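You operate a simulated robot arm through the tools that you are given. There is no shell and no other tool. Be economical: measure what you need, move in short steps, check, and stop when the job is done.

Carry out the task below with a simulated two-armed robot. There is one attempt and no reset: what you move stays moved.

JOB
Put the blue socket key on the top of the press bench away on the top shelf of the timber cradle. Put the brown foam pad on the yellow outline on the press bench. Fetch the white roller sleeve and set it on top of the blue moulded hatch. Fetch the black steel weight from the lower shelf of the steel wash bench and set it on the top of the steel wash bench. Any order will do. Set down upright: brown foam pad.

Only the result counts: the job must be done as asked and must still hold three seconds after the hand-in. Knocking over, shifting, dropping, spilling or breaking anything else fails it.

ROBOT AND FRAMES
Two 7-joint arms with fingered hands on one trunk, on a base that drives. Base frame: it is fixed to the floor where the robot stands at the start and does not move with it; the origin is under the middle of the robot, x ahead of it, y to its left, z up; the surface under the hand at the start is at about z = 850. Units: mm, rad, N and s.
The left shoulder is at the start at [37, 92, 1135], the right one opposite. With the tool pointing down near the work surface each hand reaches from about 280 to 560 mm from the robot's upright axis, wherever it stands, measured 20 degrees to its own side. Places, roughly: black steel weight (8x8x4 cm) [-1500, 6500, 400]; blue moulded hatch (19x17x7 cm) [400, 1400, 900]; blue socket key (10x3x11 cm) [500, 100, 900]; brown foam pad [500, -1000, 750]; top of the steel wash bench (68x22 cm) [-1520, 6920, 820]; top shelf of the timber cradle (287x18 cm) [-6560, 4000, 740]; white roller sleeve (4x4x6 cm) [400, 6300, 400]; yellow outline on the press bench (29x24 cm) [400, 80, 840]. Payload 2.1 kg a hand.
The tool frame of a hand sits at the grasp point between the pads (the TCP): z along the fingers, y along the line on which they close. The tips reach 20 mm beyond it. Largest opening 68 mm; the body of the gripper starts 23 mm behind the TCP. The gripper is a hand of 5 fingers: y runs from the thumb to the fingers, the wrist lies at [-10, -79, -131] in the tool frame.
Orientation is told as [roll, pitch, yaw] about the base's x, y, z axes, in that order, counted from this pose: with the fingers straight down and the wrist toward the robot, the tool's x, y and z point along [0, 1, 0], [1, 0, 0] and [0, 0, -1] of the base frame.

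CONTROLS
- The arms move only by the tool send_rows. It takes "left_rows", "right_rows" or both (then of equal length, played together; a hand with none holds still); each is a list that holds one entry, the list of rows, each a list of 6 numbers: the turn, a rotation vector about the base's x, y, z in rad, then the shift along the base's x, y, z in mm. In form: [[[ax, ay, az, tx, ty, tz], ...]]. A call has 1 to 10 rows; each row shifts and turns the commanded pose from where the row before left it. Each row takes 0.2 s and may step no farther than 50 mm and 0.15 rad from the row before; otherwise, the whole call is refused. Where a pose cannot be reached the arm comes as near as it can. A force on the tool above 40 N (or 10 N above the force at the start of the call, whichever is more), or a blocked arm, ends the call early, and 0.2 s more pass. In this call time passes only in rows, and 0.2 s behind the last. The reply holds the time, the measured pose of the TCP, the force on the tool along the base axes, the opening and the grip force, in the units named above and with some noise, with the torque about the TCP (base axes, N m) and any sound that the robot's microphone picked up, and new pictures: "show" is both (left out), scene, wrist or none (wrist: the cameras of the hands that moved).
- Cameras (640 x 400 px; columns grow to the right, rows downward): "scene" is now at [117.2, 21.2, 1284.2]; the picture's right is [0.23, -0.97, 0.00], its down [-0.60, -0.14, -0.79] and it looks along [0.77, 0.18, -0.62] (base axes); focal length 214 px, centre (320, 200). "left" rides on the left gripper at [-54, -58, -72] in its tool frame; the picture's right is [-0.57, -0.39, 0.73], its down [0.73, -0.64, 0.23] and it looks along [0.38, 0.66, 0.65] (tool axes); focal length 226 px, centre (320, 200). "right" rides on the right gripper at [54, -58, -72] in its tool frame; the picture's right is [-0.57, 0.39, -0.73], its down [-0.73, -0.64, 0.23] and it looks along [-0.38, 0.66, 0.65] (tool axes); focal length 226 px, centre (320, 200). There is no depth. A picture from a camera that has moved, and an enlarged one, comes with that camera's place and axes in the base frame and with its lens.
- raise_lower(by): slides the trunk up (or, below 0, down) by that many mm; the arms and the scene camera ride with it, the base frame stays. It gives what a move gives, with no picture.
- base_move(legs): drives the robot by 1 to 6 legs, each [ahead, left, turn to the left] in mm, mm and rad, along the robot's own axes; the way and the turn of a leg run together, so that a leg with both is an arc; at most 1500 mm and 3.142 rad a leg. The arms and the cameras ride along, it lands a little off, and it stops where it bumps. It gives what a move gives, and a new picture of the scene camera.
- curl_fingers(index, middle, ring, little, thumb_bend, thumb_turn, hand): sets how far each is bent, from 0 (flat) to 1 (curled in); at 0.3 the hand is open as for a grip, at 0.7 the pads meet at the TCP. One left out holds its place. A second passes; each finger stops where it meets its share of the squeeze, and holds until it gets a number again. It is the only way to open and close the hand. It gives what a move gives, with no picture; readings hold the bend of each and the force on index, middle, ring, little, thumb and palm. thumb_turn goes from beside the hand (0) to across from the fingers (1), as for a grip.
- head_to(pan, tilt): turns the head with the scene camera to pan (to the left, within 1.501 rad either way) and tilt (down, from -0.506 to 1.204), counted from straight ahead of the robot. It gives what a move gives, and a new picture of the scene camera.
- close_up(camera, box): a new picture of the part [left, top, right, bottom] of that camera's present view, enlarged. It takes no simulated time.
- finish_job(): hands the job in; it is judged then, once.

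Work in short steps. Places have to be worked out from the pictures, the camera data and where the tool is seen: move nearer, look again, correct. Check each grasp and each placing, and mend what went wrong. You have 165 turns and 260 pictures in all, those below and enlarged ones among them. Open the grippers and draw the arms clear of the work before you hand the job in, unless the task says otherwise; then end with one line.

The tools are called after "Request:" as a command line: name --argument value ..., lists and objects as JSON in quotes. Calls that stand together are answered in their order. send_rows: Moves the arms, as the interface text tells. Its arguments: {"type":"object","properties":{"left_rows":{"type":"array"},"right_rows":{"type":"array"},"show":{"type":"string","enum":["both","scene","wrist","none"]}},"required":[]} The other tools are called the same way: raise_lower (by) slides the trunk up or down; curl_fingers (index, middle, ring, little, thumb_bend, thumb_turn, hand) moves the fingers one by one; base_move (legs) drives the base; head_to (pan, tilt) turns the head that bears the scene camera; close_up (camera, box) takes an enlarged picture of a part of a camera's view; finish_job () hands the job in.

At the start:

```text
time: 0.0
left_tool_pos: [363.0, 199.0, 1168.2]
left_orientation: [0.0, 0.001, 0.0]
left_wrist_force: [0.3, 0.2, 0.4]
left_moment: [0.03, -0.02, -0.01]
left_finger_gap: 67.6
left_gripper_force: 0.0
left_shape: jaw
left_bend: [0.3, 0.3, 0.3, 0.3, 0.3, 0.98]
left_finger forces: [0.0, 0.0, 0.1, 0.0, 0.1, 0.1]
right_tool_pos: [364.6, -113.5, 1147.6]
right_orientation: [0.001, -0.001, 0.0]
right_wrist_force: [0.2, 0.9, -0.1]
right_moment: [-0.03, 0.06, 0.0]
right_finger_gap: 67.6
right_gripper_force: 0.0
right_shape: jaw
right_bend: [0.3, 0.3, 0.3, 0.3, 0.3, 0.98]
right_finger forces: [0.0, 0.0, 0.0, 0.0, 0.0, 0.1]
trunk travel left (down, up): [-375.0, 529.0]
robot x, y, heading: [-2.4, -1.4, 0.002]
head pan, tilt: [0.23, 0.663]
```

scene: 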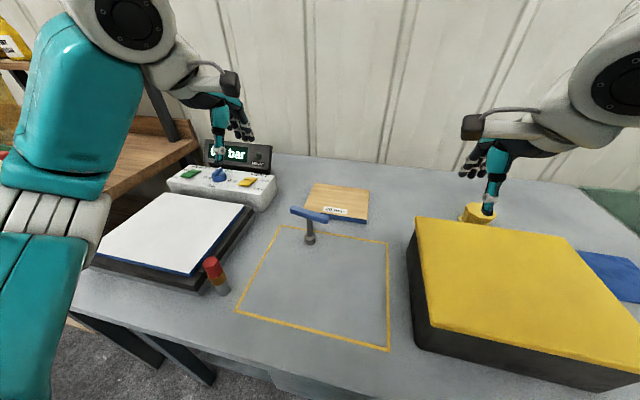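
right: 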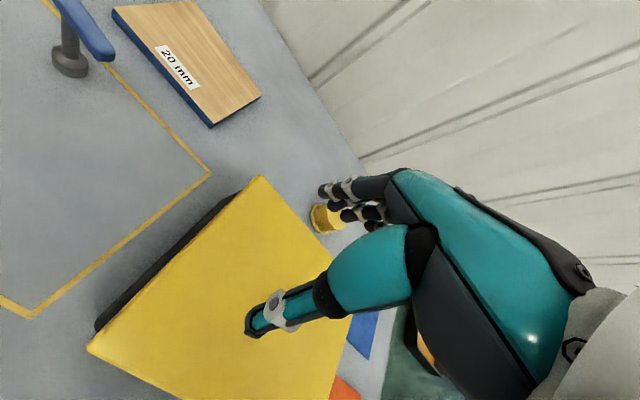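
left: 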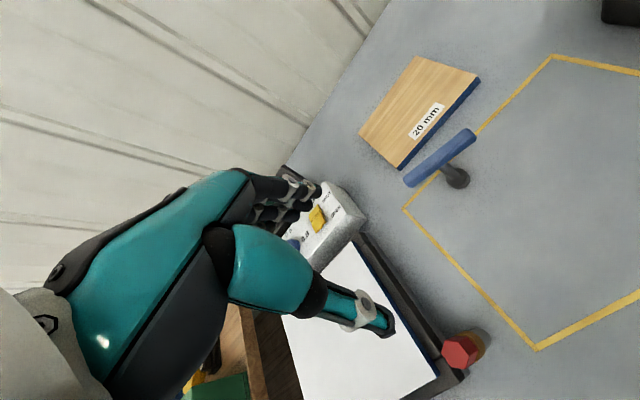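

The key stands at about [485, 132] with its handle along y. I look around first to learn the layout.

Request:
head_to --pan -1.3 --tilt 0.5

Request:
head_to --pan 1.3 --tilt 0.3

Request:
head_to --pan 0.2 --tilt 0.8

```text
time: 1.6
left_tool_pos: [363.1, 198.6, 1169.2]
left_orientation: [0.0, 0.001, 0.0]
left_wrist_force: [-1.4, 0.5, 0.2]
left_moment: [-0.02, -0.01, 0.01]
left_finger_gap: 67.5
left_gripper_force: 0.1
left_shape: jaw
left_bend: [0.3, 0.3, 0.3, 0.3, 0.3, 0.98]
left_finger forces: [0.1, 0.0, 0.0, 0.0, 0.0, 0.0]
right_tool_pos: [365.6, -113.8, 1146.1]
right_orientation: [0.0, 0.0, 0.001]
right_wrist_force: [-0.1, -0.5, -0.3]
right_moment: [0.01, 0.0, -0.05]
right_finger_gap: 67.5
right_gripper_force: 0.0
right_shape: jaw
right_bend: [0.3, 0.3, 0.3, 0.3, 0.3, 0.98]
right_finger forces: [0.0, 0.1, 0.1, 0.0, 0.0, 0.0]
trunk travel left (down, up): [-375.0, 529.0]
robot x, y, heading: [-2.5, 0.0, 0.002]
head pan, tilt: [-1.3, 0.499]
camera scene: at [57.6, -86.2, 1298.9], right [-0.96, -0.27, 0.0], down [-0.13, 0.46, -0.88], along [0.23, -0.85, -0.48], focal length 214 px, centre (320, 200)
```

scene: 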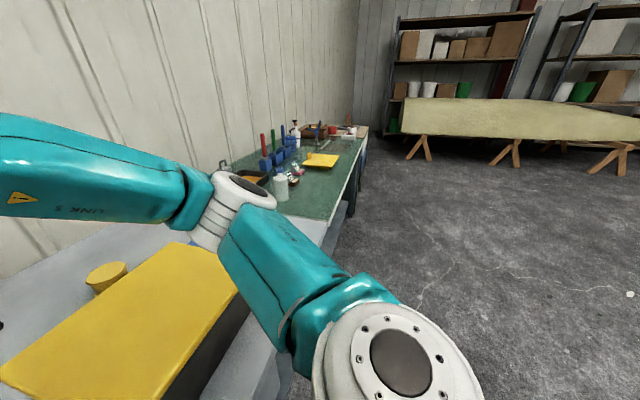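

```text
time: 4.0
left_tool_pos: [363.0, 198.8, 1169.0]
left_orientation: [0.0, -0.002, 0.0]
left_wrist_force: [-0.4, 0.2, 0.8]
left_moment: [0.0, 0.01, -0.04]
left_finger_gap: 67.7
left_gripper_force: 0.1
left_shape: jaw
left_bend: [0.3, 0.3, 0.3, 0.3, 0.3, 0.98]
left_finger forces: [0.0, 0.0, 0.0, 0.0, 0.0, 0.0]
right_tool_pos: [364.8, -115.2, 1147.8]
right_orientation: [0.0, 0.002, -0.001]
right_wrist_force: [0.0, -1.1, -0.5]
right_moment: [0.01, 0.04, 0.02]
right_finger_gap: 67.4
right_gripper_force: 0.0
right_shape: jaw
right_bend: [0.3, 0.3, 0.3, 0.3, 0.3, 0.98]
right_finger forces: [0.1, 0.0, 0.0, 0.0, 0.0, 0.0]
trunk travel left (down, up): [-375.0, 529.0]
robot x, y, heading: [-4.0, -0.6, 0.0]
head pan, tilt: [1.3, 0.3]
camera scene: at [58.2, 91.4, 1317.3], right [0.96, -0.27, 0.0], down [-0.08, -0.28, -0.96], along [0.26, 0.92, -0.3], focal length 214 px, centre (320, 200)
```

scene: 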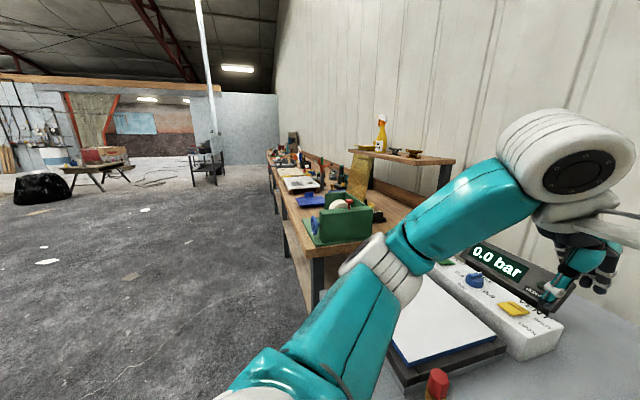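

```text
time: 5.3
left_tool_pos: [364.1, 199.2, 1168.8]
left_orientation: [0.0, 0.001, 0.0]
left_wrist_force: [0.3, 0.1, 0.8]
left_moment: [0.01, -0.01, 0.01]
left_finger_gap: 67.5
left_gripper_force: 0.0
left_shape: jaw
left_bend: [0.3, 0.3, 0.3, 0.3, 0.3, 0.98]
left_finger forces: [0.0, 0.0, 0.0, 0.1, 0.0, 0.0]
right_tool_pos: [364.7, -114.1, 1147.7]
right_orientation: [0.001, -0.002, 0.0]
right_wrist_force: [0.7, -0.5, -0.8]
right_moment: [-0.02, -0.06, -0.01]
right_finger_gap: 67.7
right_gripper_force: 0.1
right_shape: jaw
right_bend: [0.3, 0.3, 0.3, 0.3, 0.3, 0.98]
right_finger forces: [0.0, 0.0, 0.0, 0.0, 0.0, 0.0]
trunk travel left (down, up): [-375.0, 529.0]
robot x, y, heading: [1.3, -4.4, -0.002]
head pan, tilt: [0.201, 0.799]
camera scene: at [112.3, 17.6, 1272.9], right [0.2, -0.98, 0.0], down [-0.7, -0.14, -0.7], along [0.68, 0.14, -0.72], focal length 214 px, centre (320, 200)
```

scene: 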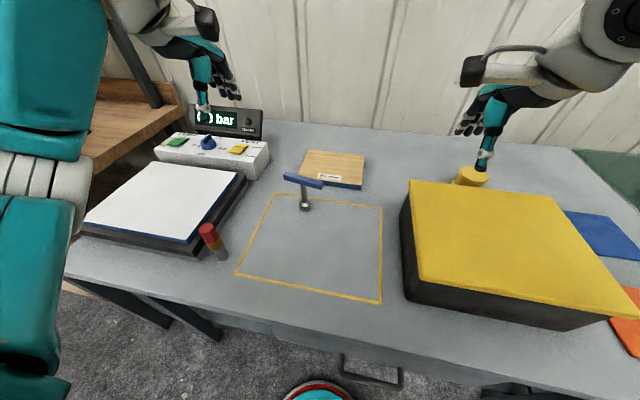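

The key handle sits at about [483, 134, 940] along y. I bring the left hand above it and look.

Request:
send_rows --left_rows '[[[0, 0, 0, 24, -13, -30], [0, 0, 0, 24, -13, -30], [0, 0, 0, 24, -13, -30], [0, 0, 0, 24, -13, -30], [0, 0, 0, 23, -13, -30]]]'

```text
time: 6.5
left_tool_pos: [481.8, 133.1, 1019.2]
left_orientation: [0.001, -0.002, -0.001]
left_wrist_force: [-0.5, -0.1, 0.3]
left_moment: [0.0, 0.01, 0.02]
left_finger_gap: 67.6
left_gripper_force: 0.1
left_shape: jaw
left_bend: [0.3, 0.3, 0.3, 0.3, 0.3, 0.98]
left_finger forces: [0.1, 0.1, 0.1, 0.0, 0.0, 0.0]
right_tool_pos: [365.0, -114.5, 1145.9]
right_orientation: [-0.002, -0.002, 0.0]
right_wrist_force: [0.3, -0.4, 0.1]
right_moment: [-0.02, -0.03, 0.04]
right_finger_gap: 67.8
right_gripper_force: 0.1
right_shape: jaw
right_bend: [0.3, 0.3, 0.3, 0.3, 0.3, 0.98]
right_finger forces: [0.0, 0.0, 0.1, 0.0, 0.0, 0.0]
trunk travel left (down, up): [-375.0, 529.0]
robot x, y, heading: [-0.3, 2.5, 0.001]
head pan, tilt: [0.201, 0.799]
camera scene: at [112.4, 17.4, 1272.9], right [0.2, -0.98, 0.0], down [-0.7, -0.14, -0.7], along [0.68, 0.14, -0.72], focal length 214 px, centre (320, 200)
camera left: at [424.5, 78.7, 1091.9], right [-0.39, -0.57, -0.73], down [-0.64, 0.73, -0.23], along [0.66, 0.38, -0.65], focal length 226 px, centre (320, 200)
```

scene: 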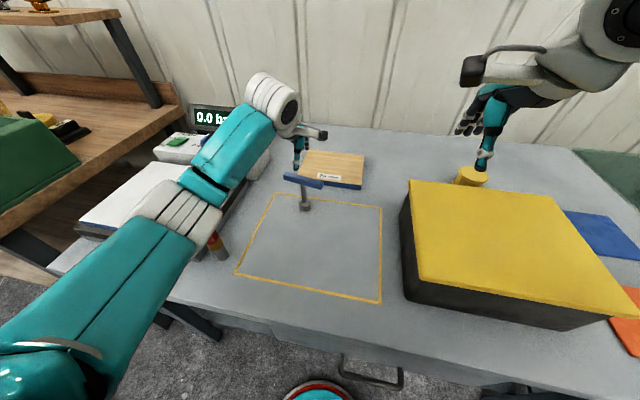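
left: 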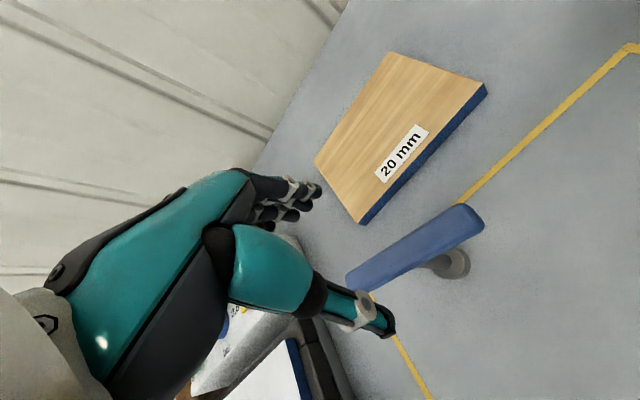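

The wrist view puts the handle centre at about [480, 132], turned slightly. I descend to grip height with a small yaw.

Request:
send_rows --left_rows '[[[0, 0, -0.04, 0, 0, -27], [0, 0, -0.04, 0, 0, -27], [0, 0, -0.03, 0, 0, -26]]]' --show "wrist"

Request:
close_up --camera "scene" --box '[240, 110, 380, 220]'

```text
time: 7.3
left_tool_pos: [480.5, 134.6, 937.4]
left_orientation: [-0.001, 0.001, -0.109]
left_wrist_force: [0.5, 0.2, 0.6]
left_moment: [-0.04, -0.02, 0.02]
left_finger_gap: 67.6
left_gripper_force: 0.1
left_shape: jaw
left_bend: [0.3, 0.3, 0.3, 0.3, 0.3, 0.98]
left_finger forces: [0.0, 0.0, 0.1, 0.0, 0.1, 0.0]
right_tool_pos: [366.0, -114.5, 1146.1]
right_orientation: [0.001, 0.001, 0.001]
right_wrist_force: [-0.2, 0.3, -0.1]
right_moment: [0.01, 0.0, 0.02]
right_finger_gap: 67.7
right_gripper_force: 0.0
right_shape: jaw
right_bend: [0.3, 0.3, 0.3, 0.3, 0.3, 0.98]
right_finger forces: [0.1, 0.1, 0.1, 0.0, 0.0, 0.1]
trunk travel left (down, up): [-375.0, 529.0]
robot x, y, heading: [2.8, 0.3, 0.001]
head pan, tilt: [0.201, 0.799]
camera left: at [417.3, 86.7, 1010.9], right [-0.45, -0.52, -0.73], down [-0.56, 0.8, -0.23], along [0.7, 0.3, -0.65], focal length 226 px, centre (320, 200)
```

left: 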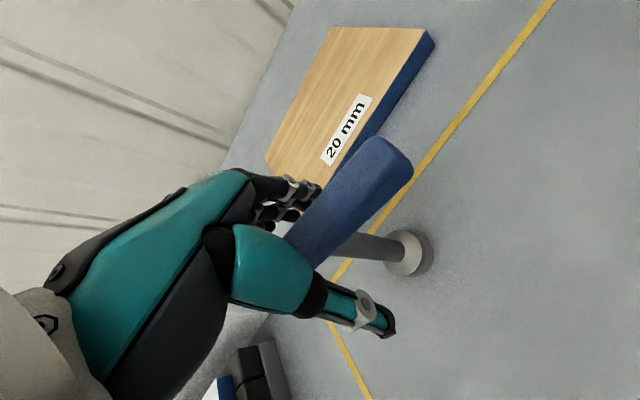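

```text
3.64 times, centred on (310, 165) of scene
camera zoom: at [112.3, 17.5, 1272.9], right [0.2, -0.98, 0.0], down [-0.7, -0.14, -0.7], along [0.68, 0.14, -0.72], focal length 780 px, centre (356, 327)
```

zoom: 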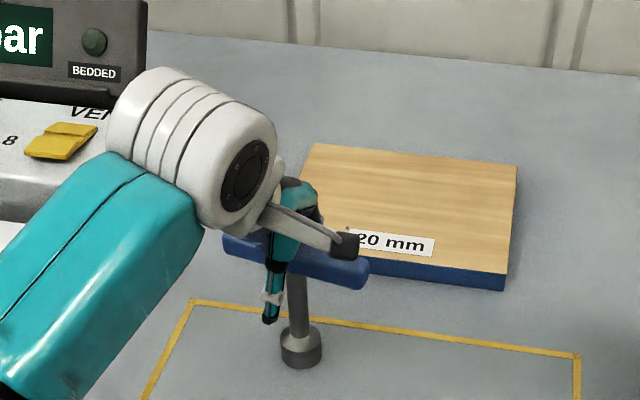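

The bar lies between the fingers and thumb. I close the hand.

Request:
curl_fingers --hand "left" --index 0.7 --middle 0.7 --ring 0.7 --little 0.7 --thumb_bend 0.7

Request:
send_rows --left_rows '[[[0, 0, 0, 0, 0, 10], [0, 0, 0, 0, 0, 30]]]'

```text
time: 8.3
left_tool_pos: [480.4, 135.5, 938.7]
left_orientation: [0.0, 0.0, -0.11]
left_wrist_force: [-0.6, -1.0, -0.3]
left_moment: [-0.01, 0.02, 0.0]
left_finger_gap: 5.6
left_gripper_force: 2.5
left_shape: fingers
left_bend: [0.64, 0.7, 0.7, 0.69, 0.63, 0.97]
left_finger forces: [2.1, 0.1, 0.0, 0.5, 2.5, 0.1]
right_tool_pos: [366.4, -115.4, 1147.8]
right_orientation: [0.0, 0.0, 0.0]
right_wrist_force: [-0.2, -0.1, 0.2]
right_moment: [0.01, 0.02, 0.0]
right_finger_gap: 67.7
right_gripper_force: 0.0
right_shape: jaw
right_bend: [0.3, 0.3, 0.3, 0.3, 0.3, 0.98]
right_finger forces: [0.1, 0.0, 0.0, 0.1, 0.1, 0.0]
trunk travel left (down, up): [-375.0, 529.0]
robot x, y, heading: [-2.8, -1.3, -0.003]
head pan, tilt: [0.201, 0.799]
```

```text
time: 8.9
left_tool_pos: [483.4, 134.5, 979.4]
left_orientation: [0.002, 0.0, -0.11]
left_wrist_force: [1.0, 0.1, -1.2]
left_moment: [0.03, 0.0, 0.0]
left_finger_gap: 5.6
left_gripper_force: 2.4
left_shape: fingers
left_bend: [0.64, 0.7, 0.7, 0.69, 0.63, 0.97]
left_finger forces: [2.1, 0.0, 0.0, 0.3, 2.4, 0.1]
right_tool_pos: [364.8, -113.4, 1146.9]
right_orientation: [-0.001, 0.001, 0.0]
right_wrist_force: [0.3, 0.4, 0.0]
right_moment: [0.0, 0.02, 0.02]
right_finger_gap: 67.9
right_gripper_force: 0.1
right_shape: jaw
right_bend: [0.3, 0.3, 0.3, 0.3, 0.3, 0.98]
right_finger forces: [0.0, 0.0, 0.0, 0.0, 0.0, 0.0]
trunk travel left (down, up): [-375.0, 529.0]
robot x, y, heading: [0.3, 2.6, 0.001]
head pan, tilt: [0.201, 0.799]
camera scene: at [112.4, 17.5, 1272.9], right [0.2, -0.98, 0.0], down [-0.7, -0.14, -0.7], along [0.68, 0.14, -0.72], focal length 214 px, centre (320, 200)
camera left: at [419.9, 86.2, 1052.4], right [-0.45, -0.52, -0.73], down [-0.56, 0.8, -0.23], along [0.7, 0.3, -0.65], focal length 226 px, centre (320, 200)
```

scene: 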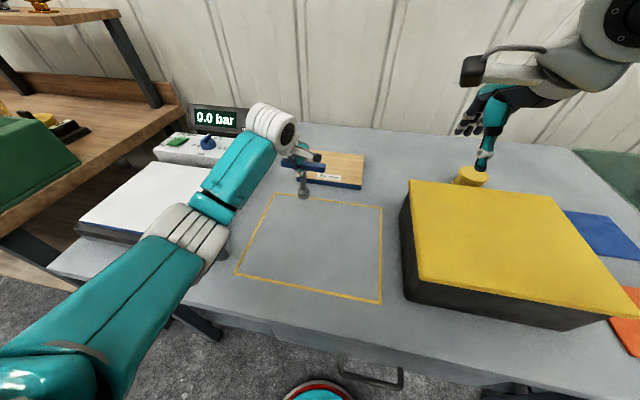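
left: 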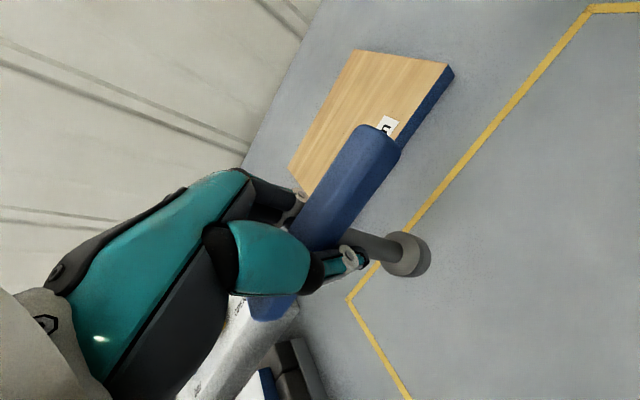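

The key is lifted but the grip is light (2.4 N). I tighten it.

Request:
curl_fingers --hand "left" --index 0.9 --middle 0.9 --ring 0.9 --little 0.9 --thumb_bend 0.9

Request:
close_up --camera "left" --box '[220, 100, 460, 300]'

```text
time: 9.9
left_tool_pos: [482.2, 134.1, 979.0]
left_orientation: [-0.001, 0.001, -0.109]
left_wrist_force: [0.6, -0.4, -1.2]
left_moment: [0.03, 0.01, 0.01]
left_finger_gap: 1.6
left_gripper_force: 11.3
left_shape: fingers
left_bend: [0.74, 0.89, 0.9, 0.9, 0.74, 0.94]
left_finger forces: [8.6, 1.3, 0.1, 0.0, 11.1, 1.6]
right_tool_pos: [365.5, -113.4, 1146.7]
right_orientation: [0.0, 0.001, 0.0]
right_wrist_force: [-0.7, -0.7, 0.2]
right_moment: [0.03, -0.01, 0.0]
right_finger_gap: 67.4
right_gripper_force: 0.0
right_shape: jaw
right_bend: [0.3, 0.3, 0.3, 0.3, 0.3, 0.98]
right_finger forces: [0.0, 0.0, 0.0, 0.0, 0.0, 0.0]
trunk travel left (down, up): [-375.0, 529.0]
robot x, y, heading: [-2.0, 0.9, -0.001]
head pan, tilt: [0.201, 0.799]
```

```text
2.00 times, centred on (340, 200) of left
camera zoom: at [420.0, 86.3, 1052.1], right [-0.45, -0.52, -0.73], down [-0.56, 0.8, -0.23], along [0.7, 0.3, -0.65], focal length 452 px, centre (280, 200)
```

zoom: 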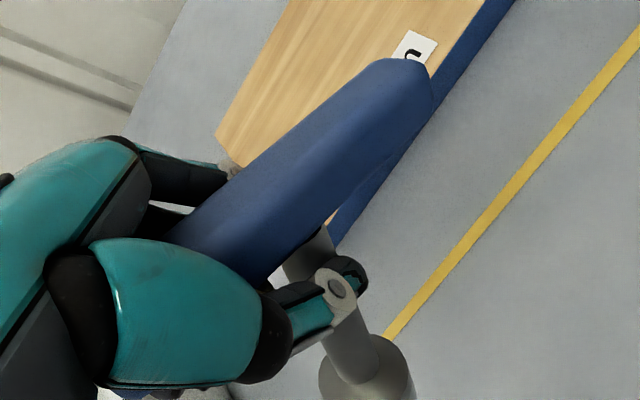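

Key is held at 11 N with fingers wrapped under the bar. I lift it, tuck the arm, then back off and drive right toward the pad.

Request:
send_rows --left_rows '[[[0, 0, 0.03, -20, 10, 40], [0, 0, 0.04, -25, 13, 40], [0, 0, 0.04, -25, 13, 40], [0, 0, 0, -25, 14, 40], [0, 0, 0, -25, 15, 40]]]' --show "none"

Request:
base_move --legs '[[-200, 0, 0], [0, -1000, 0]]'

Request:
head_to --pan -0.1 --tilt 0.6

```text
time: 11.1
left_tool_pos: [361.8, 201.2, 1180.9]
left_orientation: [0.001, 0.0, 0.002]
left_wrist_force: [0.8, -0.4, -1.0]
left_moment: [0.0, -0.01, 0.03]
left_finger_gap: 1.0
left_gripper_force: 11.3
left_shape: fingers
left_bend: [0.74, 0.89, 0.9, 0.9, 0.75, 0.94]
left_finger forces: [8.9, 1.1, 0.1, 0.1, 11.0, 1.6]
right_tool_pos: [364.7, -113.5, 1147.5]
right_orientation: [-0.001, 0.0, 0.0]
right_wrist_force: [0.2, 0.1, -0.2]
right_moment: [0.01, -0.03, 0.01]
right_finger_gap: 67.7
right_gripper_force: 0.0
right_shape: jaw
right_bend: [0.3, 0.3, 0.3, 0.3, 0.3, 0.98]
right_finger forces: [0.0, 0.0, 0.0, 0.1, 0.0, 0.0]
trunk travel left (down, up): [-375.0, 529.0]
robot x, y, heading: [0.3, 2.3, 0.004]
head pan, tilt: [0.201, 0.799]
```

```text
time: 17.3
left_tool_pos: [157.5, -772.4, 1180.5]
left_orientation: [-0.001, 0.0, -0.007]
left_wrist_force: [0.3, -1.1, -0.9]
left_moment: [0.03, 0.0, -0.03]
left_finger_gap: 1.1
left_gripper_force: 11.7
left_shape: fingers
left_bend: [0.74, 0.89, 0.9, 0.9, 0.75, 0.94]
left_finger forces: [9.0, 1.1, 0.0, 0.1, 10.9, 1.7]
right_tool_pos: [157.3, -1086.4, 1147.4]
right_orientation: [0.0, 0.0, -0.006]
right_wrist_force: [0.2, 1.0, 0.6]
right_moment: [-0.01, 0.0, 0.01]
right_finger_gap: 67.8
right_gripper_force: 0.2
right_shape: jaw
right_bend: [0.3, 0.3, 0.3, 0.3, 0.3, 0.98]
right_finger forces: [0.1, 0.1, 0.0, 0.0, 0.0, 0.0]
trunk travel left (down, up): [-375.0, 529.0]
robot x, y, heading: [-209.1, -969.6, -0.004]
head pan, tilt: [0.201, 0.799]
camera scene: at [-94.9, -953.4, 1272.9], right [0.19, -0.98, 0.0], down [-0.7, -0.14, -0.7], along [0.68, 0.13, -0.72], focal length 214 px, centre (320, 200)
```

scene: 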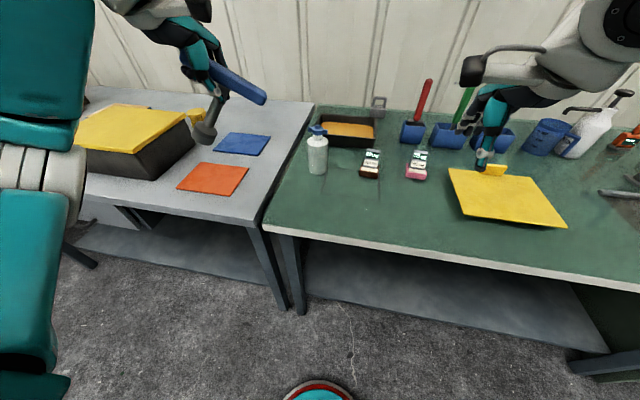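

```text
time: 18.1
left_tool_pos: [156.5, -772.2, 1181.1]
left_orientation: [-0.001, 0.0, -0.006]
left_wrist_force: [-0.6, -0.2, 0.1]
left_moment: [-0.01, 0.01, 0.0]
left_finger_gap: 1.0
left_gripper_force: 11.1
left_shape: fingers
left_bend: [0.74, 0.89, 0.9, 0.9, 0.75, 0.94]
left_finger forces: [8.9, 1.1, 0.1, 0.1, 10.9, 1.7]
right_tool_pos: [157.7, -1087.2, 1146.5]
right_orientation: [0.001, 0.001, -0.006]
right_wrist_force: [1.0, 0.5, -0.5]
right_moment: [0.0, 0.01, 0.0]
right_finger_gap: 67.5
right_gripper_force: 0.1
right_shape: jaw
right_bend: [0.3, 0.3, 0.3, 0.3, 0.3, 0.98]
right_finger forces: [0.1, 0.0, 0.1, 0.0, 0.0, 0.0]
trunk travel left (down, up): [-375.0, 529.0]
robot x, y, heading: [-207.9, -974.5, -0.007]
head pan, tilt: [-0.099, 0.6]
camera scene: at [-86.1, -978.2, 1289.7], right [-0.11, -0.99, 0.0], down [-0.56, 0.06, -0.82], along [0.82, -0.09, -0.57], focal length 214 px, centre (320, 200)
```

scene: 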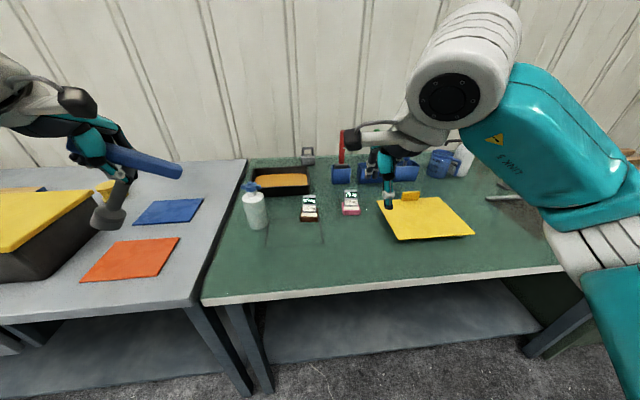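

The key is still held. I enlarge the green table to find the brown foam pad.

Request:
close_up --camera "scene" --box '[230, 130, 390, 240]'

Request:
close_up --camera "right" --box '[0, 0, 640, 400]'

```text
3.64 times, centred on (310, 185) of scene
camera zoom: at [-86.1, -978.2, 1289.7], right [-0.11, -0.99, 0.0], down [-0.56, 0.06, -0.82], along [0.82, -0.09, -0.57], focal length 780 px, centre (356, 254)
```

zoom: 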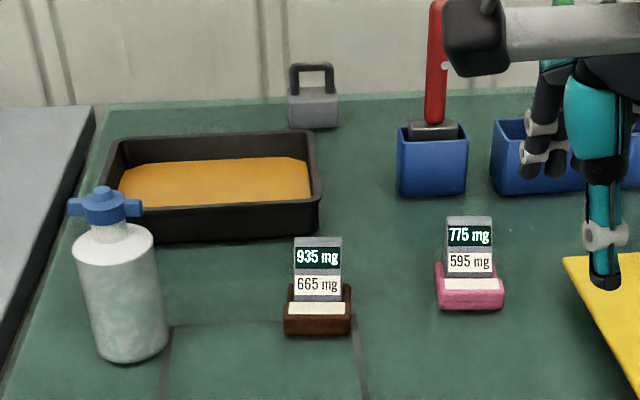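

```text
1.00 times, centred on (320, 200) of right (not enlarged: the box is as wide or as high as the picture)
camera zoom: at [98.8, -1030.7, 1219.7], right [0.38, -0.57, 0.73], down [-0.65, -0.73, -0.23], along [0.66, -0.38, -0.65], focal length 226 px, centre (320, 200)
```

zoom: 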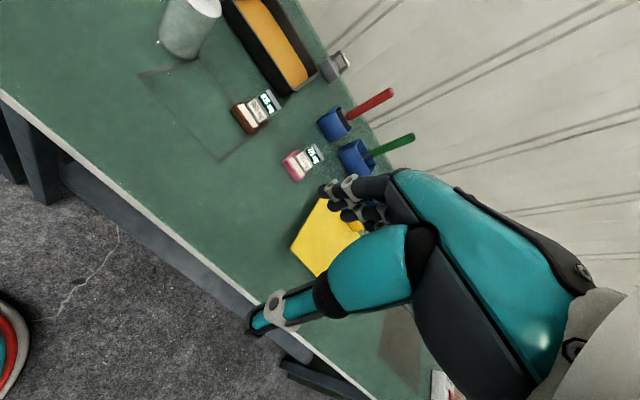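

The pad is the small brown-based piece with the "935/665 mg" labels, at roughly [550, -1000]. I drive closer to reach it with the right hand.

Request:
base_move --legs '[[205, 100, 0]]'

Request:
head_to --pan -0.25 --tilt 0.75

```text
time: 19.9
left_tool_pos: [361.3, -675.2, 1181.7]
left_orientation: [0.0, 0.001, -0.008]
left_wrist_force: [-0.1, 0.2, -1.0]
left_moment: [-0.04, -0.03, -0.01]
left_finger_gap: 1.1
left_gripper_force: 12.2
left_shape: fingers
left_bend: [0.74, 0.89, 0.9, 0.9, 0.75, 0.94]
left_finger forces: [9.0, 1.1, 0.0, 0.0, 10.9, 1.6]
right_tool_pos: [362.4, -989.9, 1146.2]
right_orientation: [0.0, 0.0, -0.007]
right_wrist_force: [0.5, -0.9, 0.0]
right_moment: [0.01, 0.02, 0.0]
right_finger_gap: 67.3
right_gripper_force: 0.2
right_shape: jaw
right_bend: [0.3, 0.3, 0.3, 0.3, 0.3, 0.98]
right_finger forces: [0.0, 0.1, 0.0, 0.0, 0.0, 0.0]
trunk travel left (down, up): [-375.0, 529.0]
robot x, y, heading: [-3.2, -875.2, -0.005]
head pan, tilt: [-0.099, 0.6]
camera scene: at [118.7, -881.4, 1289.7], right [-0.11, -0.99, 0.0], down [-0.56, 0.06, -0.82], along [0.82, -0.09, -0.57], focal length 214 px, centre (320, 200)
```

scene: 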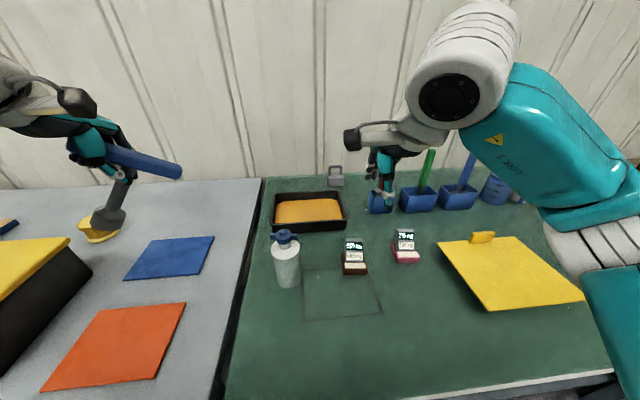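

```text
time: 20.6
left_tool_pos: [361.0, -676.6, 1181.3]
left_orientation: [0.0, 0.0, -0.006]
left_wrist_force: [0.1, -1.0, -0.4]
left_moment: [-0.01, 0.01, -0.02]
left_finger_gap: 1.0
left_gripper_force: 11.3
left_shape: fingers
left_bend: [0.74, 0.89, 0.9, 0.9, 0.75, 0.94]
left_finger forces: [8.9, 1.1, 0.1, 0.0, 11.0, 1.7]
right_tool_pos: [362.7, -990.7, 1146.9]
right_orientation: [0.0, 0.0, -0.01]
right_wrist_force: [0.3, -0.6, -0.1]
right_moment: [0.01, -0.04, -0.01]
right_finger_gap: 67.7
right_gripper_force: 0.1
right_shape: jaw
right_bend: [0.3, 0.3, 0.3, 0.3, 0.3, 0.98]
right_finger forces: [0.0, 0.1, 0.0, 0.0, 0.1, 0.0]
trunk travel left (down, up): [-375.0, 529.0]
robot x, y, heading: [-1.9, -870.5, -0.01]
head pan, tilt: [-0.25, 0.75]
camera scene: at [110.8, -893.2, 1276.9], right [-0.25, -0.97, 0.0], down [-0.66, 0.17, -0.73], along [0.71, -0.18, -0.68], focal length 214 px, centre (320, 200)
```

scene: 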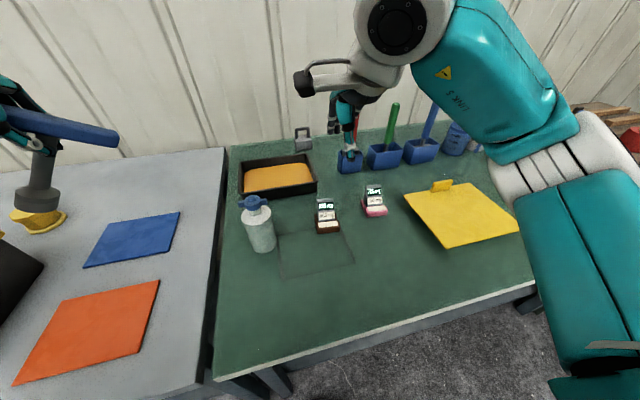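

Request:
close_up --camera "scene" --box '[280, 170, 420, 258]'

Request:
close_up --camera "right" --box '[0, 0, 320, 200]'

```text
4.55 times, centred on (350, 214) of scene
camera zoom: at [110.8, -893.2, 1276.9], right [-0.25, -0.97, 0.0], down [-0.66, 0.17, -0.73], along [0.71, -0.18, -0.68], focal length 975 px, centre (184, 136)
```

zoom: 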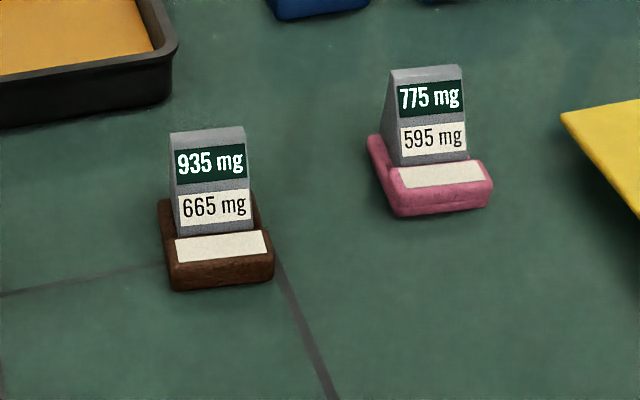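

```text
2.00 times, centred on (160, 100) of right
camera zoom: at [303.5, -933.9, 1219.7], right [0.38, -0.57, 0.73], down [-0.65, -0.73, -0.23], along [0.66, -0.38, -0.65], focal length 452 px, centre (640, 400)
```

zoom: 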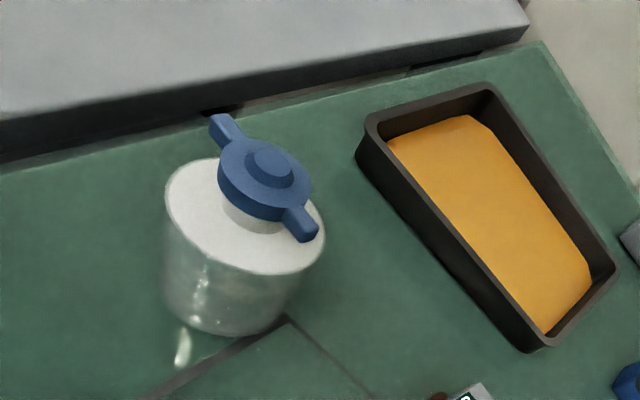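

The pad is about 70 × 60 mm, centred near [548, -1027], on the green table at about z 745, with a 50 mm wide grey wedge at its rear. I move a little closer and bring the right hand above it.

Request:
base_move --legs '[[40, -20, 0]]'

Request:
send_rows --right_rows '[[[0, 0, 0, 30, -4, -32], [0, 0, 0, 30, -4, -32], [0, 0, 0, 30, -4, -32], [0, 0, 0, 30, -4, -32], [0, 0, 0, 25, -3, -32]]]'

```text
time: 21.5
left_tool_pos: [402.1, -696.5, 1180.5]
left_orientation: [0.002, -0.001, -0.006]
left_wrist_force: [-0.4, -0.3, -1.1]
left_moment: [0.01, 0.03, 0.01]
left_finger_gap: 1.2
left_gripper_force: 11.3
left_shape: fingers
left_bend: [0.74, 0.89, 0.9, 0.9, 0.75, 0.94]
left_finger forces: [9.0, 1.1, 0.0, 0.0, 10.9, 1.7]
right_tool_pos: [402.5, -1009.5, 1146.3]
right_orientation: [-0.001, 0.001, -0.008]
right_wrist_force: [0.4, 0.5, 0.5]
right_moment: [-0.01, 0.0, -0.01]
right_finger_gap: 67.9
right_gripper_force: 0.1
right_shape: jaw
right_bend: [0.3, 0.3, 0.3, 0.3, 0.3, 0.98]
right_finger forces: [0.1, 0.1, 0.0, 0.0, 0.0, 0.1]
trunk travel left (down, up): [-375.0, 529.0]
robot x, y, heading: [35.8, -893.7, -0.011]
head pan, tilt: [-0.25, 0.75]
camera scene: at [151.0, -913.7, 1276.8], right [-0.25, -0.97, 0.0], down [-0.66, 0.17, -0.73], along [0.71, -0.19, -0.68], focal length 214 px, centre (320, 200)
```

scene: 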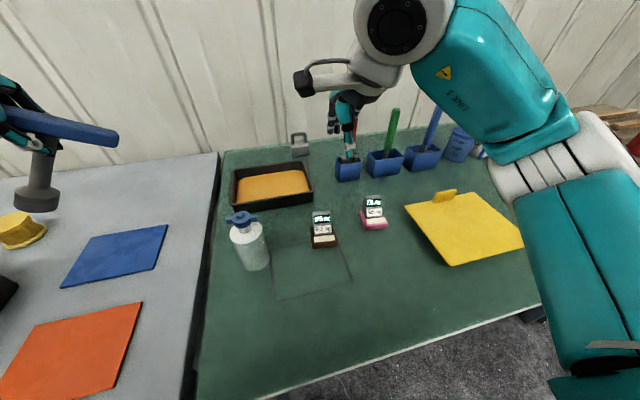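

```text
time: 22.7
left_tool_pos: [401.4, -695.8, 1179.9]
left_orientation: [0.0, 0.001, -0.008]
left_wrist_force: [0.3, -1.1, -0.9]
left_moment: [-0.01, 0.0, 0.01]
left_finger_gap: 1.4
left_gripper_force: 11.1
left_shape: fingers
left_bend: [0.74, 0.89, 0.9, 0.9, 0.75, 0.94]
left_finger forces: [9.0, 1.1, 0.0, 0.0, 10.9, 1.7]
right_tool_pos: [545.2, -1027.8, 983.0]
right_orientation: [-0.002, 0.0, -0.005]
right_wrist_force: [0.3, -0.7, 0.2]
right_moment: [0.02, 0.01, -0.02]
right_finger_gap: 67.7
right_gripper_force: 0.1
right_shape: jaw
right_bend: [0.3, 0.3, 0.3, 0.3, 0.3, 0.98]
right_finger forces: [0.0, 0.0, 0.1, 0.0, 0.0, 0.1]
trunk travel left (down, up): [-375.0, 529.0]
robot x, y, heading: [40.9, -889.6, -0.007]
head pan, tilt: [-0.25, 0.75]
camera scene: at [150.8, -913.4, 1276.9], right [-0.25, -0.97, 0.0], down [-0.66, 0.17, -0.73], along [0.71, -0.19, -0.68], focal length 214 px, centre (320, 200)
camera right: at [486.4, -971.9, 1056.4], right [0.38, -0.57, 0.73], down [-0.64, -0.73, -0.23], along [0.66, -0.38, -0.65], focal length 226 px, centre (320, 200)
```

scene: 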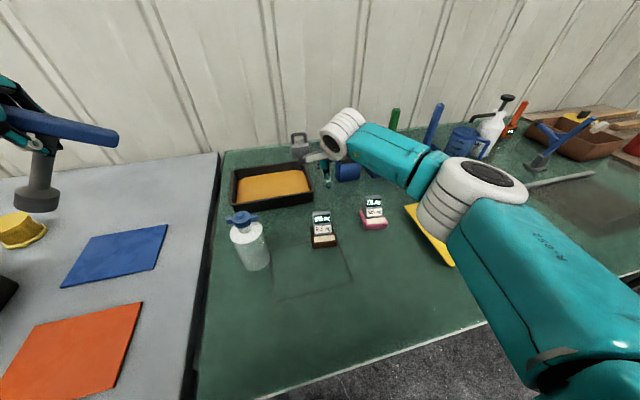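
right: 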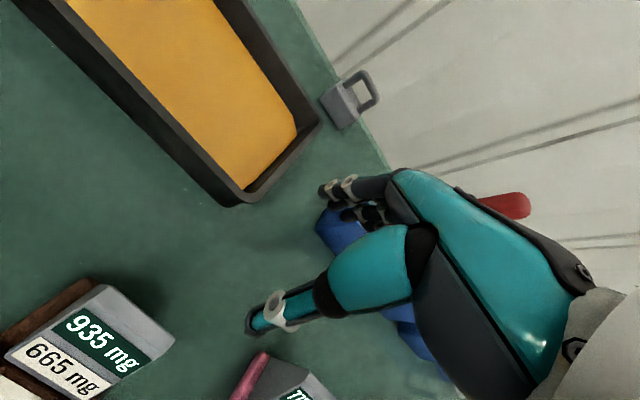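

Triangulating the wrist and scene views puts the wedge top at about [485, -1003, 905] (the table is higher than I assumed, about 830). I move back above it and look again.

Request:
send_rows --right_rows '[[[0, 0, 0, -35, 12, 0], [0, 0, 0, -34, 12, 0]]]' --show "wrist"

Request:
close_up --camera "scene" --box '[270, 130, 410, 260]'

```text
time: 23.3
left_tool_pos: [401.1, -695.1, 1180.2]
left_orientation: [0.001, 0.0, -0.007]
left_wrist_force: [-0.2, 0.0, -0.4]
left_moment: [-0.02, 0.0, 0.0]
left_finger_gap: 1.2
left_gripper_force: 11.9
left_shape: fingers
left_bend: [0.74, 0.89, 0.9, 0.9, 0.75, 0.94]
left_finger forces: [9.0, 1.1, 0.0, 0.0, 10.9, 1.7]
right_tool_pos: [476.5, -1004.8, 984.6]
right_orientation: [-0.001, 0.001, -0.007]
right_wrist_force: [-0.1, 0.5, 0.3]
right_moment: [0.01, 0.03, 0.02]
right_finger_gap: 68.0
right_gripper_force: 0.1
right_shape: jaw
right_bend: [0.3, 0.3, 0.3, 0.3, 0.3, 0.98]
right_finger forces: [0.1, 0.0, 0.0, 0.0, 0.0, 0.0]
trunk travel left (down, up): [-375.0, 529.0]
robot x, y, heading: [35.4, -892.8, -0.004]
head pan, tilt: [-0.25, 0.75]
camera right: at [418.5, -948.5, 1056.9], right [0.38, -0.57, 0.73], down [-0.65, -0.73, -0.23], along [0.66, -0.38, -0.65], focal length 226 px, centre (320, 200)
```

right: 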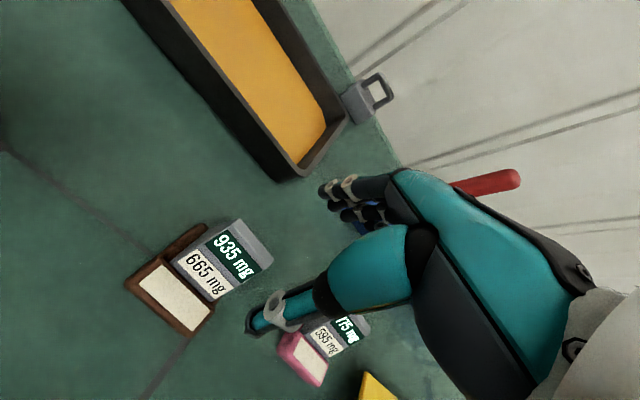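

```text
3.08 times, centred on (340, 195) of scene
camera zoom: at [150.6, -913.6, 1276.9], right [-0.25, -0.97, 0.0], down [-0.66, 0.17, -0.73], along [0.71, -0.19, -0.68], focal length 660 px, centre (258, 215)
```

zoom: 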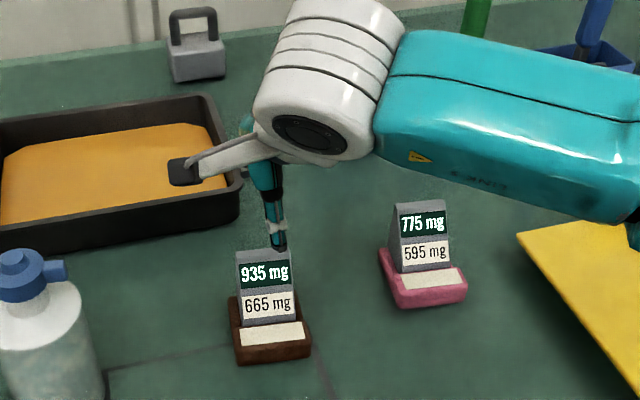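

The wedge top is at about [484, -1006, 913], front face sloped. I tilt the right hand 0.23 rad to match the wedge and descend partway to check.

Request:
send_rows --right_rows '[[[0, 0.12, 0, 5, 0, -20], [0, 0.11, 0, 5, -1, -25], [0, 0, 0, 0, 0, -15]]]' --show "wrist"

Request:
close_up --camera "scene" --box '[270, 130, 410, 260]'

```text
time: 24.1
left_tool_pos: [401.5, -696.1, 1180.9]
left_orientation: [0.001, -0.001, -0.007]
left_wrist_force: [1.0, -0.9, -1.1]
left_moment: [-0.01, 0.03, 0.02]
left_finger_gap: 0.9
left_gripper_force: 11.4
left_shape: fingers
left_bend: [0.74, 0.89, 0.9, 0.9, 0.75, 0.94]
left_finger forces: [9.0, 1.1, 0.1, 0.0, 10.8, 1.6]
right_tool_pos: [486.0, -1005.5, 925.7]
right_orientation: [-0.002, 0.233, -0.006]
right_wrist_force: [-0.3, 0.4, 0.3]
right_moment: [-0.01, 0.01, 0.01]
right_finger_gap: 67.8
right_gripper_force: 0.1
right_shape: jaw
right_bend: [0.3, 0.3, 0.3, 0.3, 0.3, 0.98]
right_finger forces: [0.1, 0.1, 0.1, 0.0, 0.0, 0.0]
trunk travel left (down, up): [-375.0, 529.0]
robot x, y, heading: [38.8, -893.8, -0.006]
head pan, tilt: [-0.25, 0.75]
camera right: at [447.0, -950.8, 1010.1], right [0.54, -0.57, 0.62], down [-0.68, -0.73, -0.08], along [0.5, -0.38, -0.78], focal length 226 px, centre (320, 200)
```

right: 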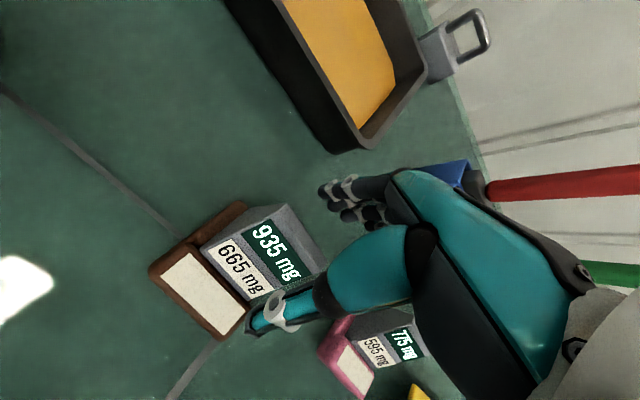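

```text
3.08 times, centred on (340, 195) of scene
camera zoom: at [150.8, -913.5, 1276.9], right [-0.25, -0.97, 0.0], down [-0.66, 0.17, -0.73], along [0.71, -0.19, -0.68], focal length 660 px, centre (258, 215)
```

zoom: 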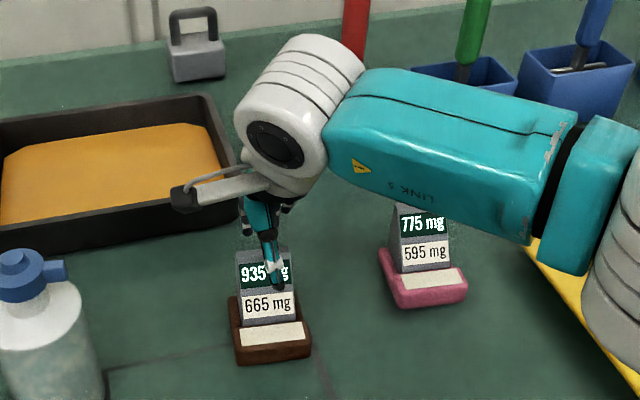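

The wedge top lies right between thumb and fingers. I descend along the tool axis and close.

Request:
send_rows --right_rows '[[[0, 0, 0, -3, 0, -16], [0, 0, 0, -4, -1, -16]]]' --show "wrist"

Request:
curl_fingers --hand "right" --index 0.7 --middle 0.7 --ring 0.7 --little 0.7 --thumb_bend 0.7

Request:
close_up --camera "right" --box '[120, 150, 440, 350]'

```text
time: 24.7
left_tool_pos: [400.6, -696.1, 1179.6]
left_orientation: [0.0, 0.001, -0.008]
left_wrist_force: [-0.1, 0.1, -0.7]
left_moment: [0.0, 0.01, 0.02]
left_finger_gap: 1.1
left_gripper_force: 11.4
left_shape: fingers
left_bend: [0.74, 0.89, 0.9, 0.9, 0.75, 0.94]
left_finger forces: [9.0, 1.1, 0.0, 0.1, 10.9, 1.7]
right_tool_pos: [480.7, -1008.4, 894.4]
right_orientation: [-0.001, 0.23, -0.008]
right_wrist_force: [-0.4, 0.3, 0.7]
right_moment: [0.02, 0.02, 0.0]
right_finger_gap: 67.8
right_gripper_force: 0.1
right_shape: jaw
right_bend: [0.3, 0.3, 0.3, 0.3, 0.3, 0.98]
right_finger forces: [0.0, 0.1, 0.0, 0.1, 0.1, 0.0]
trunk travel left (down, up): [-375.0, 529.0]
robot x, y, heading: [39.8, -894.4, -0.008]
head pan, tilt: [-0.25, 0.75]
camera right: at [440.5, -952.1, 978.2], right [0.54, -0.57, 0.62], down [-0.68, -0.73, -0.08], along [0.5, -0.38, -0.78], focal length 226 px, centre (320, 200)
```

right: 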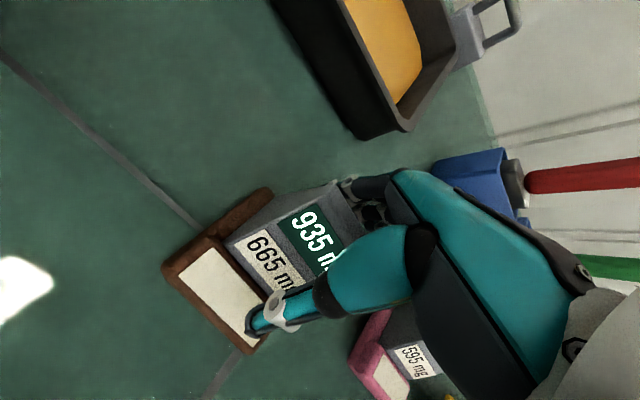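

```text
time: 25.7
left_tool_pos: [401.5, -696.3, 1180.1]
left_orientation: [0.0, 0.001, -0.006]
left_wrist_force: [0.4, -0.3, -0.3]
left_moment: [-0.01, 0.01, 0.0]
left_finger_gap: 1.3
left_gripper_force: 11.8
left_shape: fingers
left_bend: [0.74, 0.89, 0.9, 0.9, 0.75, 0.94]
left_finger forces: [9.0, 1.1, 0.1, 0.1, 10.9, 1.6]
right_tool_pos: [480.5, -1008.1, 894.2]
right_orientation: [-0.004, 0.23, -0.005]
right_wrist_force: [0.4, 0.1, 0.6]
right_moment: [0.02, -0.01, 0.0]
right_finger_gap: 24.0
right_gripper_force: 7.9
right_shape: fingers
right_bend: [0.59, 0.64, 0.66, 0.7, 0.46, 0.95]
right_finger forces: [3.7, 2.9, 1.3, 0.1, 8.0, 0.1]
trunk travel left (down, up): [-375.0, 529.0]
robot x, y, heading: [37.0, -894.2, -0.009]
head pan, tilt: [-0.25, 0.75]
```

```text
2.00 times, centred on (280, 250) of right
camera zoom: at [440.4, -952.1, 978.3], right [0.54, -0.57, 0.62], down [-0.68, -0.73, -0.08], along [0.5, -0.38, -0.78], focal length 452 px, centre (400, 100)
```

zoom: 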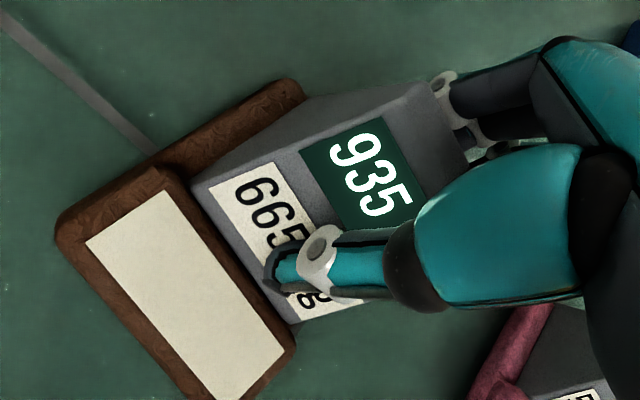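

Gripped at 8 N. I squeeze slightly more and lift 60 mm to test.

Request:
curl_fingers --hand "right" --index 0.8 --middle 0.8 --ring 0.8 --thumb_bend 0.8

Request:
send_rows --right_rows '[[[0, 0, 0, 0, 0, 10], [0, 0, 0, 0, 0, 25], [0, 0, 0, 0, 0, 25]]]'

```text
time: 26.7
left_tool_pos: [402.1, -696.9, 1180.8]
left_orientation: [0.001, 0.001, -0.006]
left_wrist_force: [0.0, -0.7, -2.2]
left_moment: [-0.01, 0.01, 0.01]
left_finger_gap: 1.3
left_gripper_force: 11.2
left_shape: fingers
left_bend: [0.74, 0.89, 0.9, 0.9, 0.75, 0.94]
left_finger forces: [9.1, 1.2, 0.0, 0.1, 10.9, 1.7]
right_tool_pos: [481.9, -1008.2, 893.5]
right_orientation: [-0.001, 0.231, -0.006]
right_wrist_force: [0.0, 0.2, 0.4]
right_moment: [0.0, 0.0, 0.02]
right_finger_gap: 22.8
right_gripper_force: 11.6
right_shape: fingers
right_bend: [0.78, 0.79, 0.79, 0.7, 0.32, 0.93]
right_finger forces: [6.3, 3.9, 1.6, 0.0, 11.3, 0.0]
trunk travel left (down, up): [-375.0, 529.0]
robot x, y, heading: [36.8, -892.5, -0.003]
head pan, tilt: [-0.25, 0.75]
```

```text
time: 27.5
left_tool_pos: [402.5, -695.2, 1181.2]
left_orientation: [0.0, -0.001, -0.007]
left_wrist_force: [0.8, 0.1, -0.6]
left_moment: [-0.02, 0.03, -0.04]
left_finger_gap: 1.0
left_gripper_force: 11.1
left_shape: fingers
left_bend: [0.74, 0.89, 0.9, 0.9, 0.75, 0.94]
left_finger forces: [9.0, 1.2, 0.1, 0.0, 10.9, 1.7]
right_tool_pos: [480.2, -1008.2, 954.3]
right_orientation: [-0.002, 0.23, -0.007]
right_wrist_force: [0.4, -0.6, -0.6]
right_moment: [0.02, -0.01, 0.0]
right_finger_gap: 22.3
right_gripper_force: 10.4
right_shape: fingers
right_bend: [0.78, 0.79, 0.8, 0.7, 0.33, 0.93]
right_finger forces: [5.6, 3.9, 1.6, 0.1, 10.1, 0.0]
trunk travel left (down, up): [-375.0, 529.0]
robot x, y, heading: [36.1, -889.6, -0.005]
head pan, tilt: [-0.25, 0.75]
camera scene: at [150.7, -913.5, 1276.9], right [-0.25, -0.97, 0.0], down [-0.66, 0.17, -0.73], along [0.71, -0.19, -0.68], focal length 214 px, centre (320, 200)
camera right: at [440.3, -951.6, 1039.0], right [0.54, -0.57, 0.62], down [-0.68, -0.73, -0.08], along [0.5, -0.38, -0.78], focal length 226 px, centre (320, 200)
```

scene: 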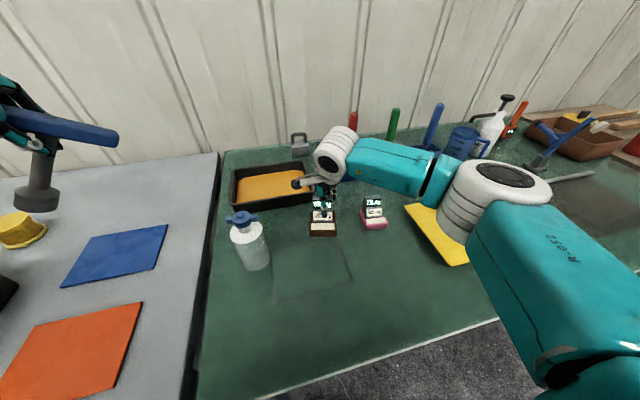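
right: 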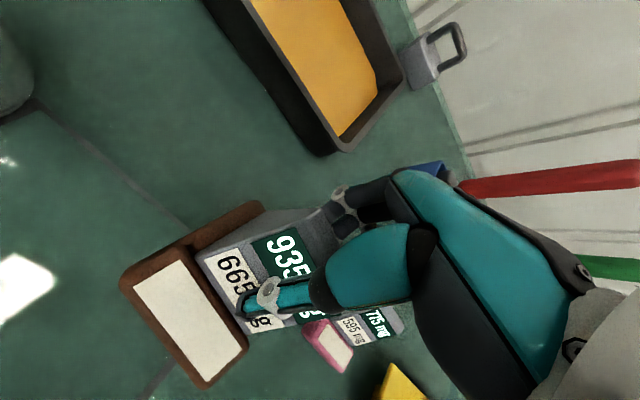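

The pad came up with the hand. I enlarge to check its tilt.

Request:
close_up --camera "scene" --box '[280, 160, 400, 250]'

Request:
close_up --camera "right" --box '[100, 170, 420, 390]'

```text
4.44 times, centred on (340, 205) of scene
camera zoom: at [150.7, -913.5, 1276.9], right [-0.25, -0.97, 0.0], down [-0.66, 0.17, -0.73], along [0.71, -0.19, -0.68], focal length 953 px, centre (231, 178)
```

zoom: 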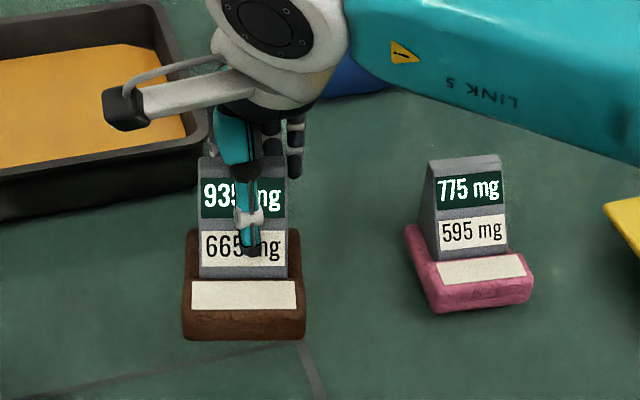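

```text
1.82 times, centred on (260, 280) of right
camera zoom: at [440.3, -951.6, 1039.0], right [0.54, -0.57, 0.62], down [-0.68, -0.73, -0.08], along [0.5, -0.38, -0.78], focal length 411 px, centre (429, 54)
```

zoom: 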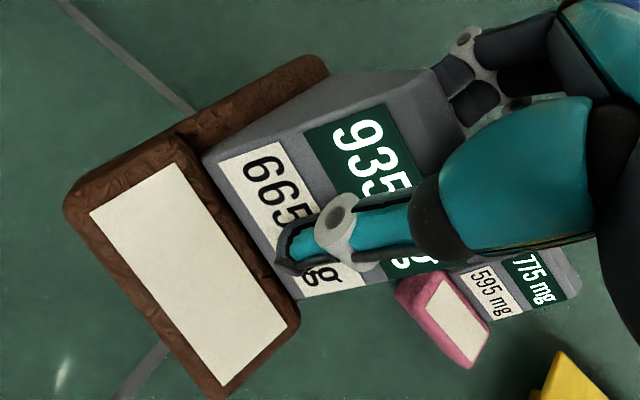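

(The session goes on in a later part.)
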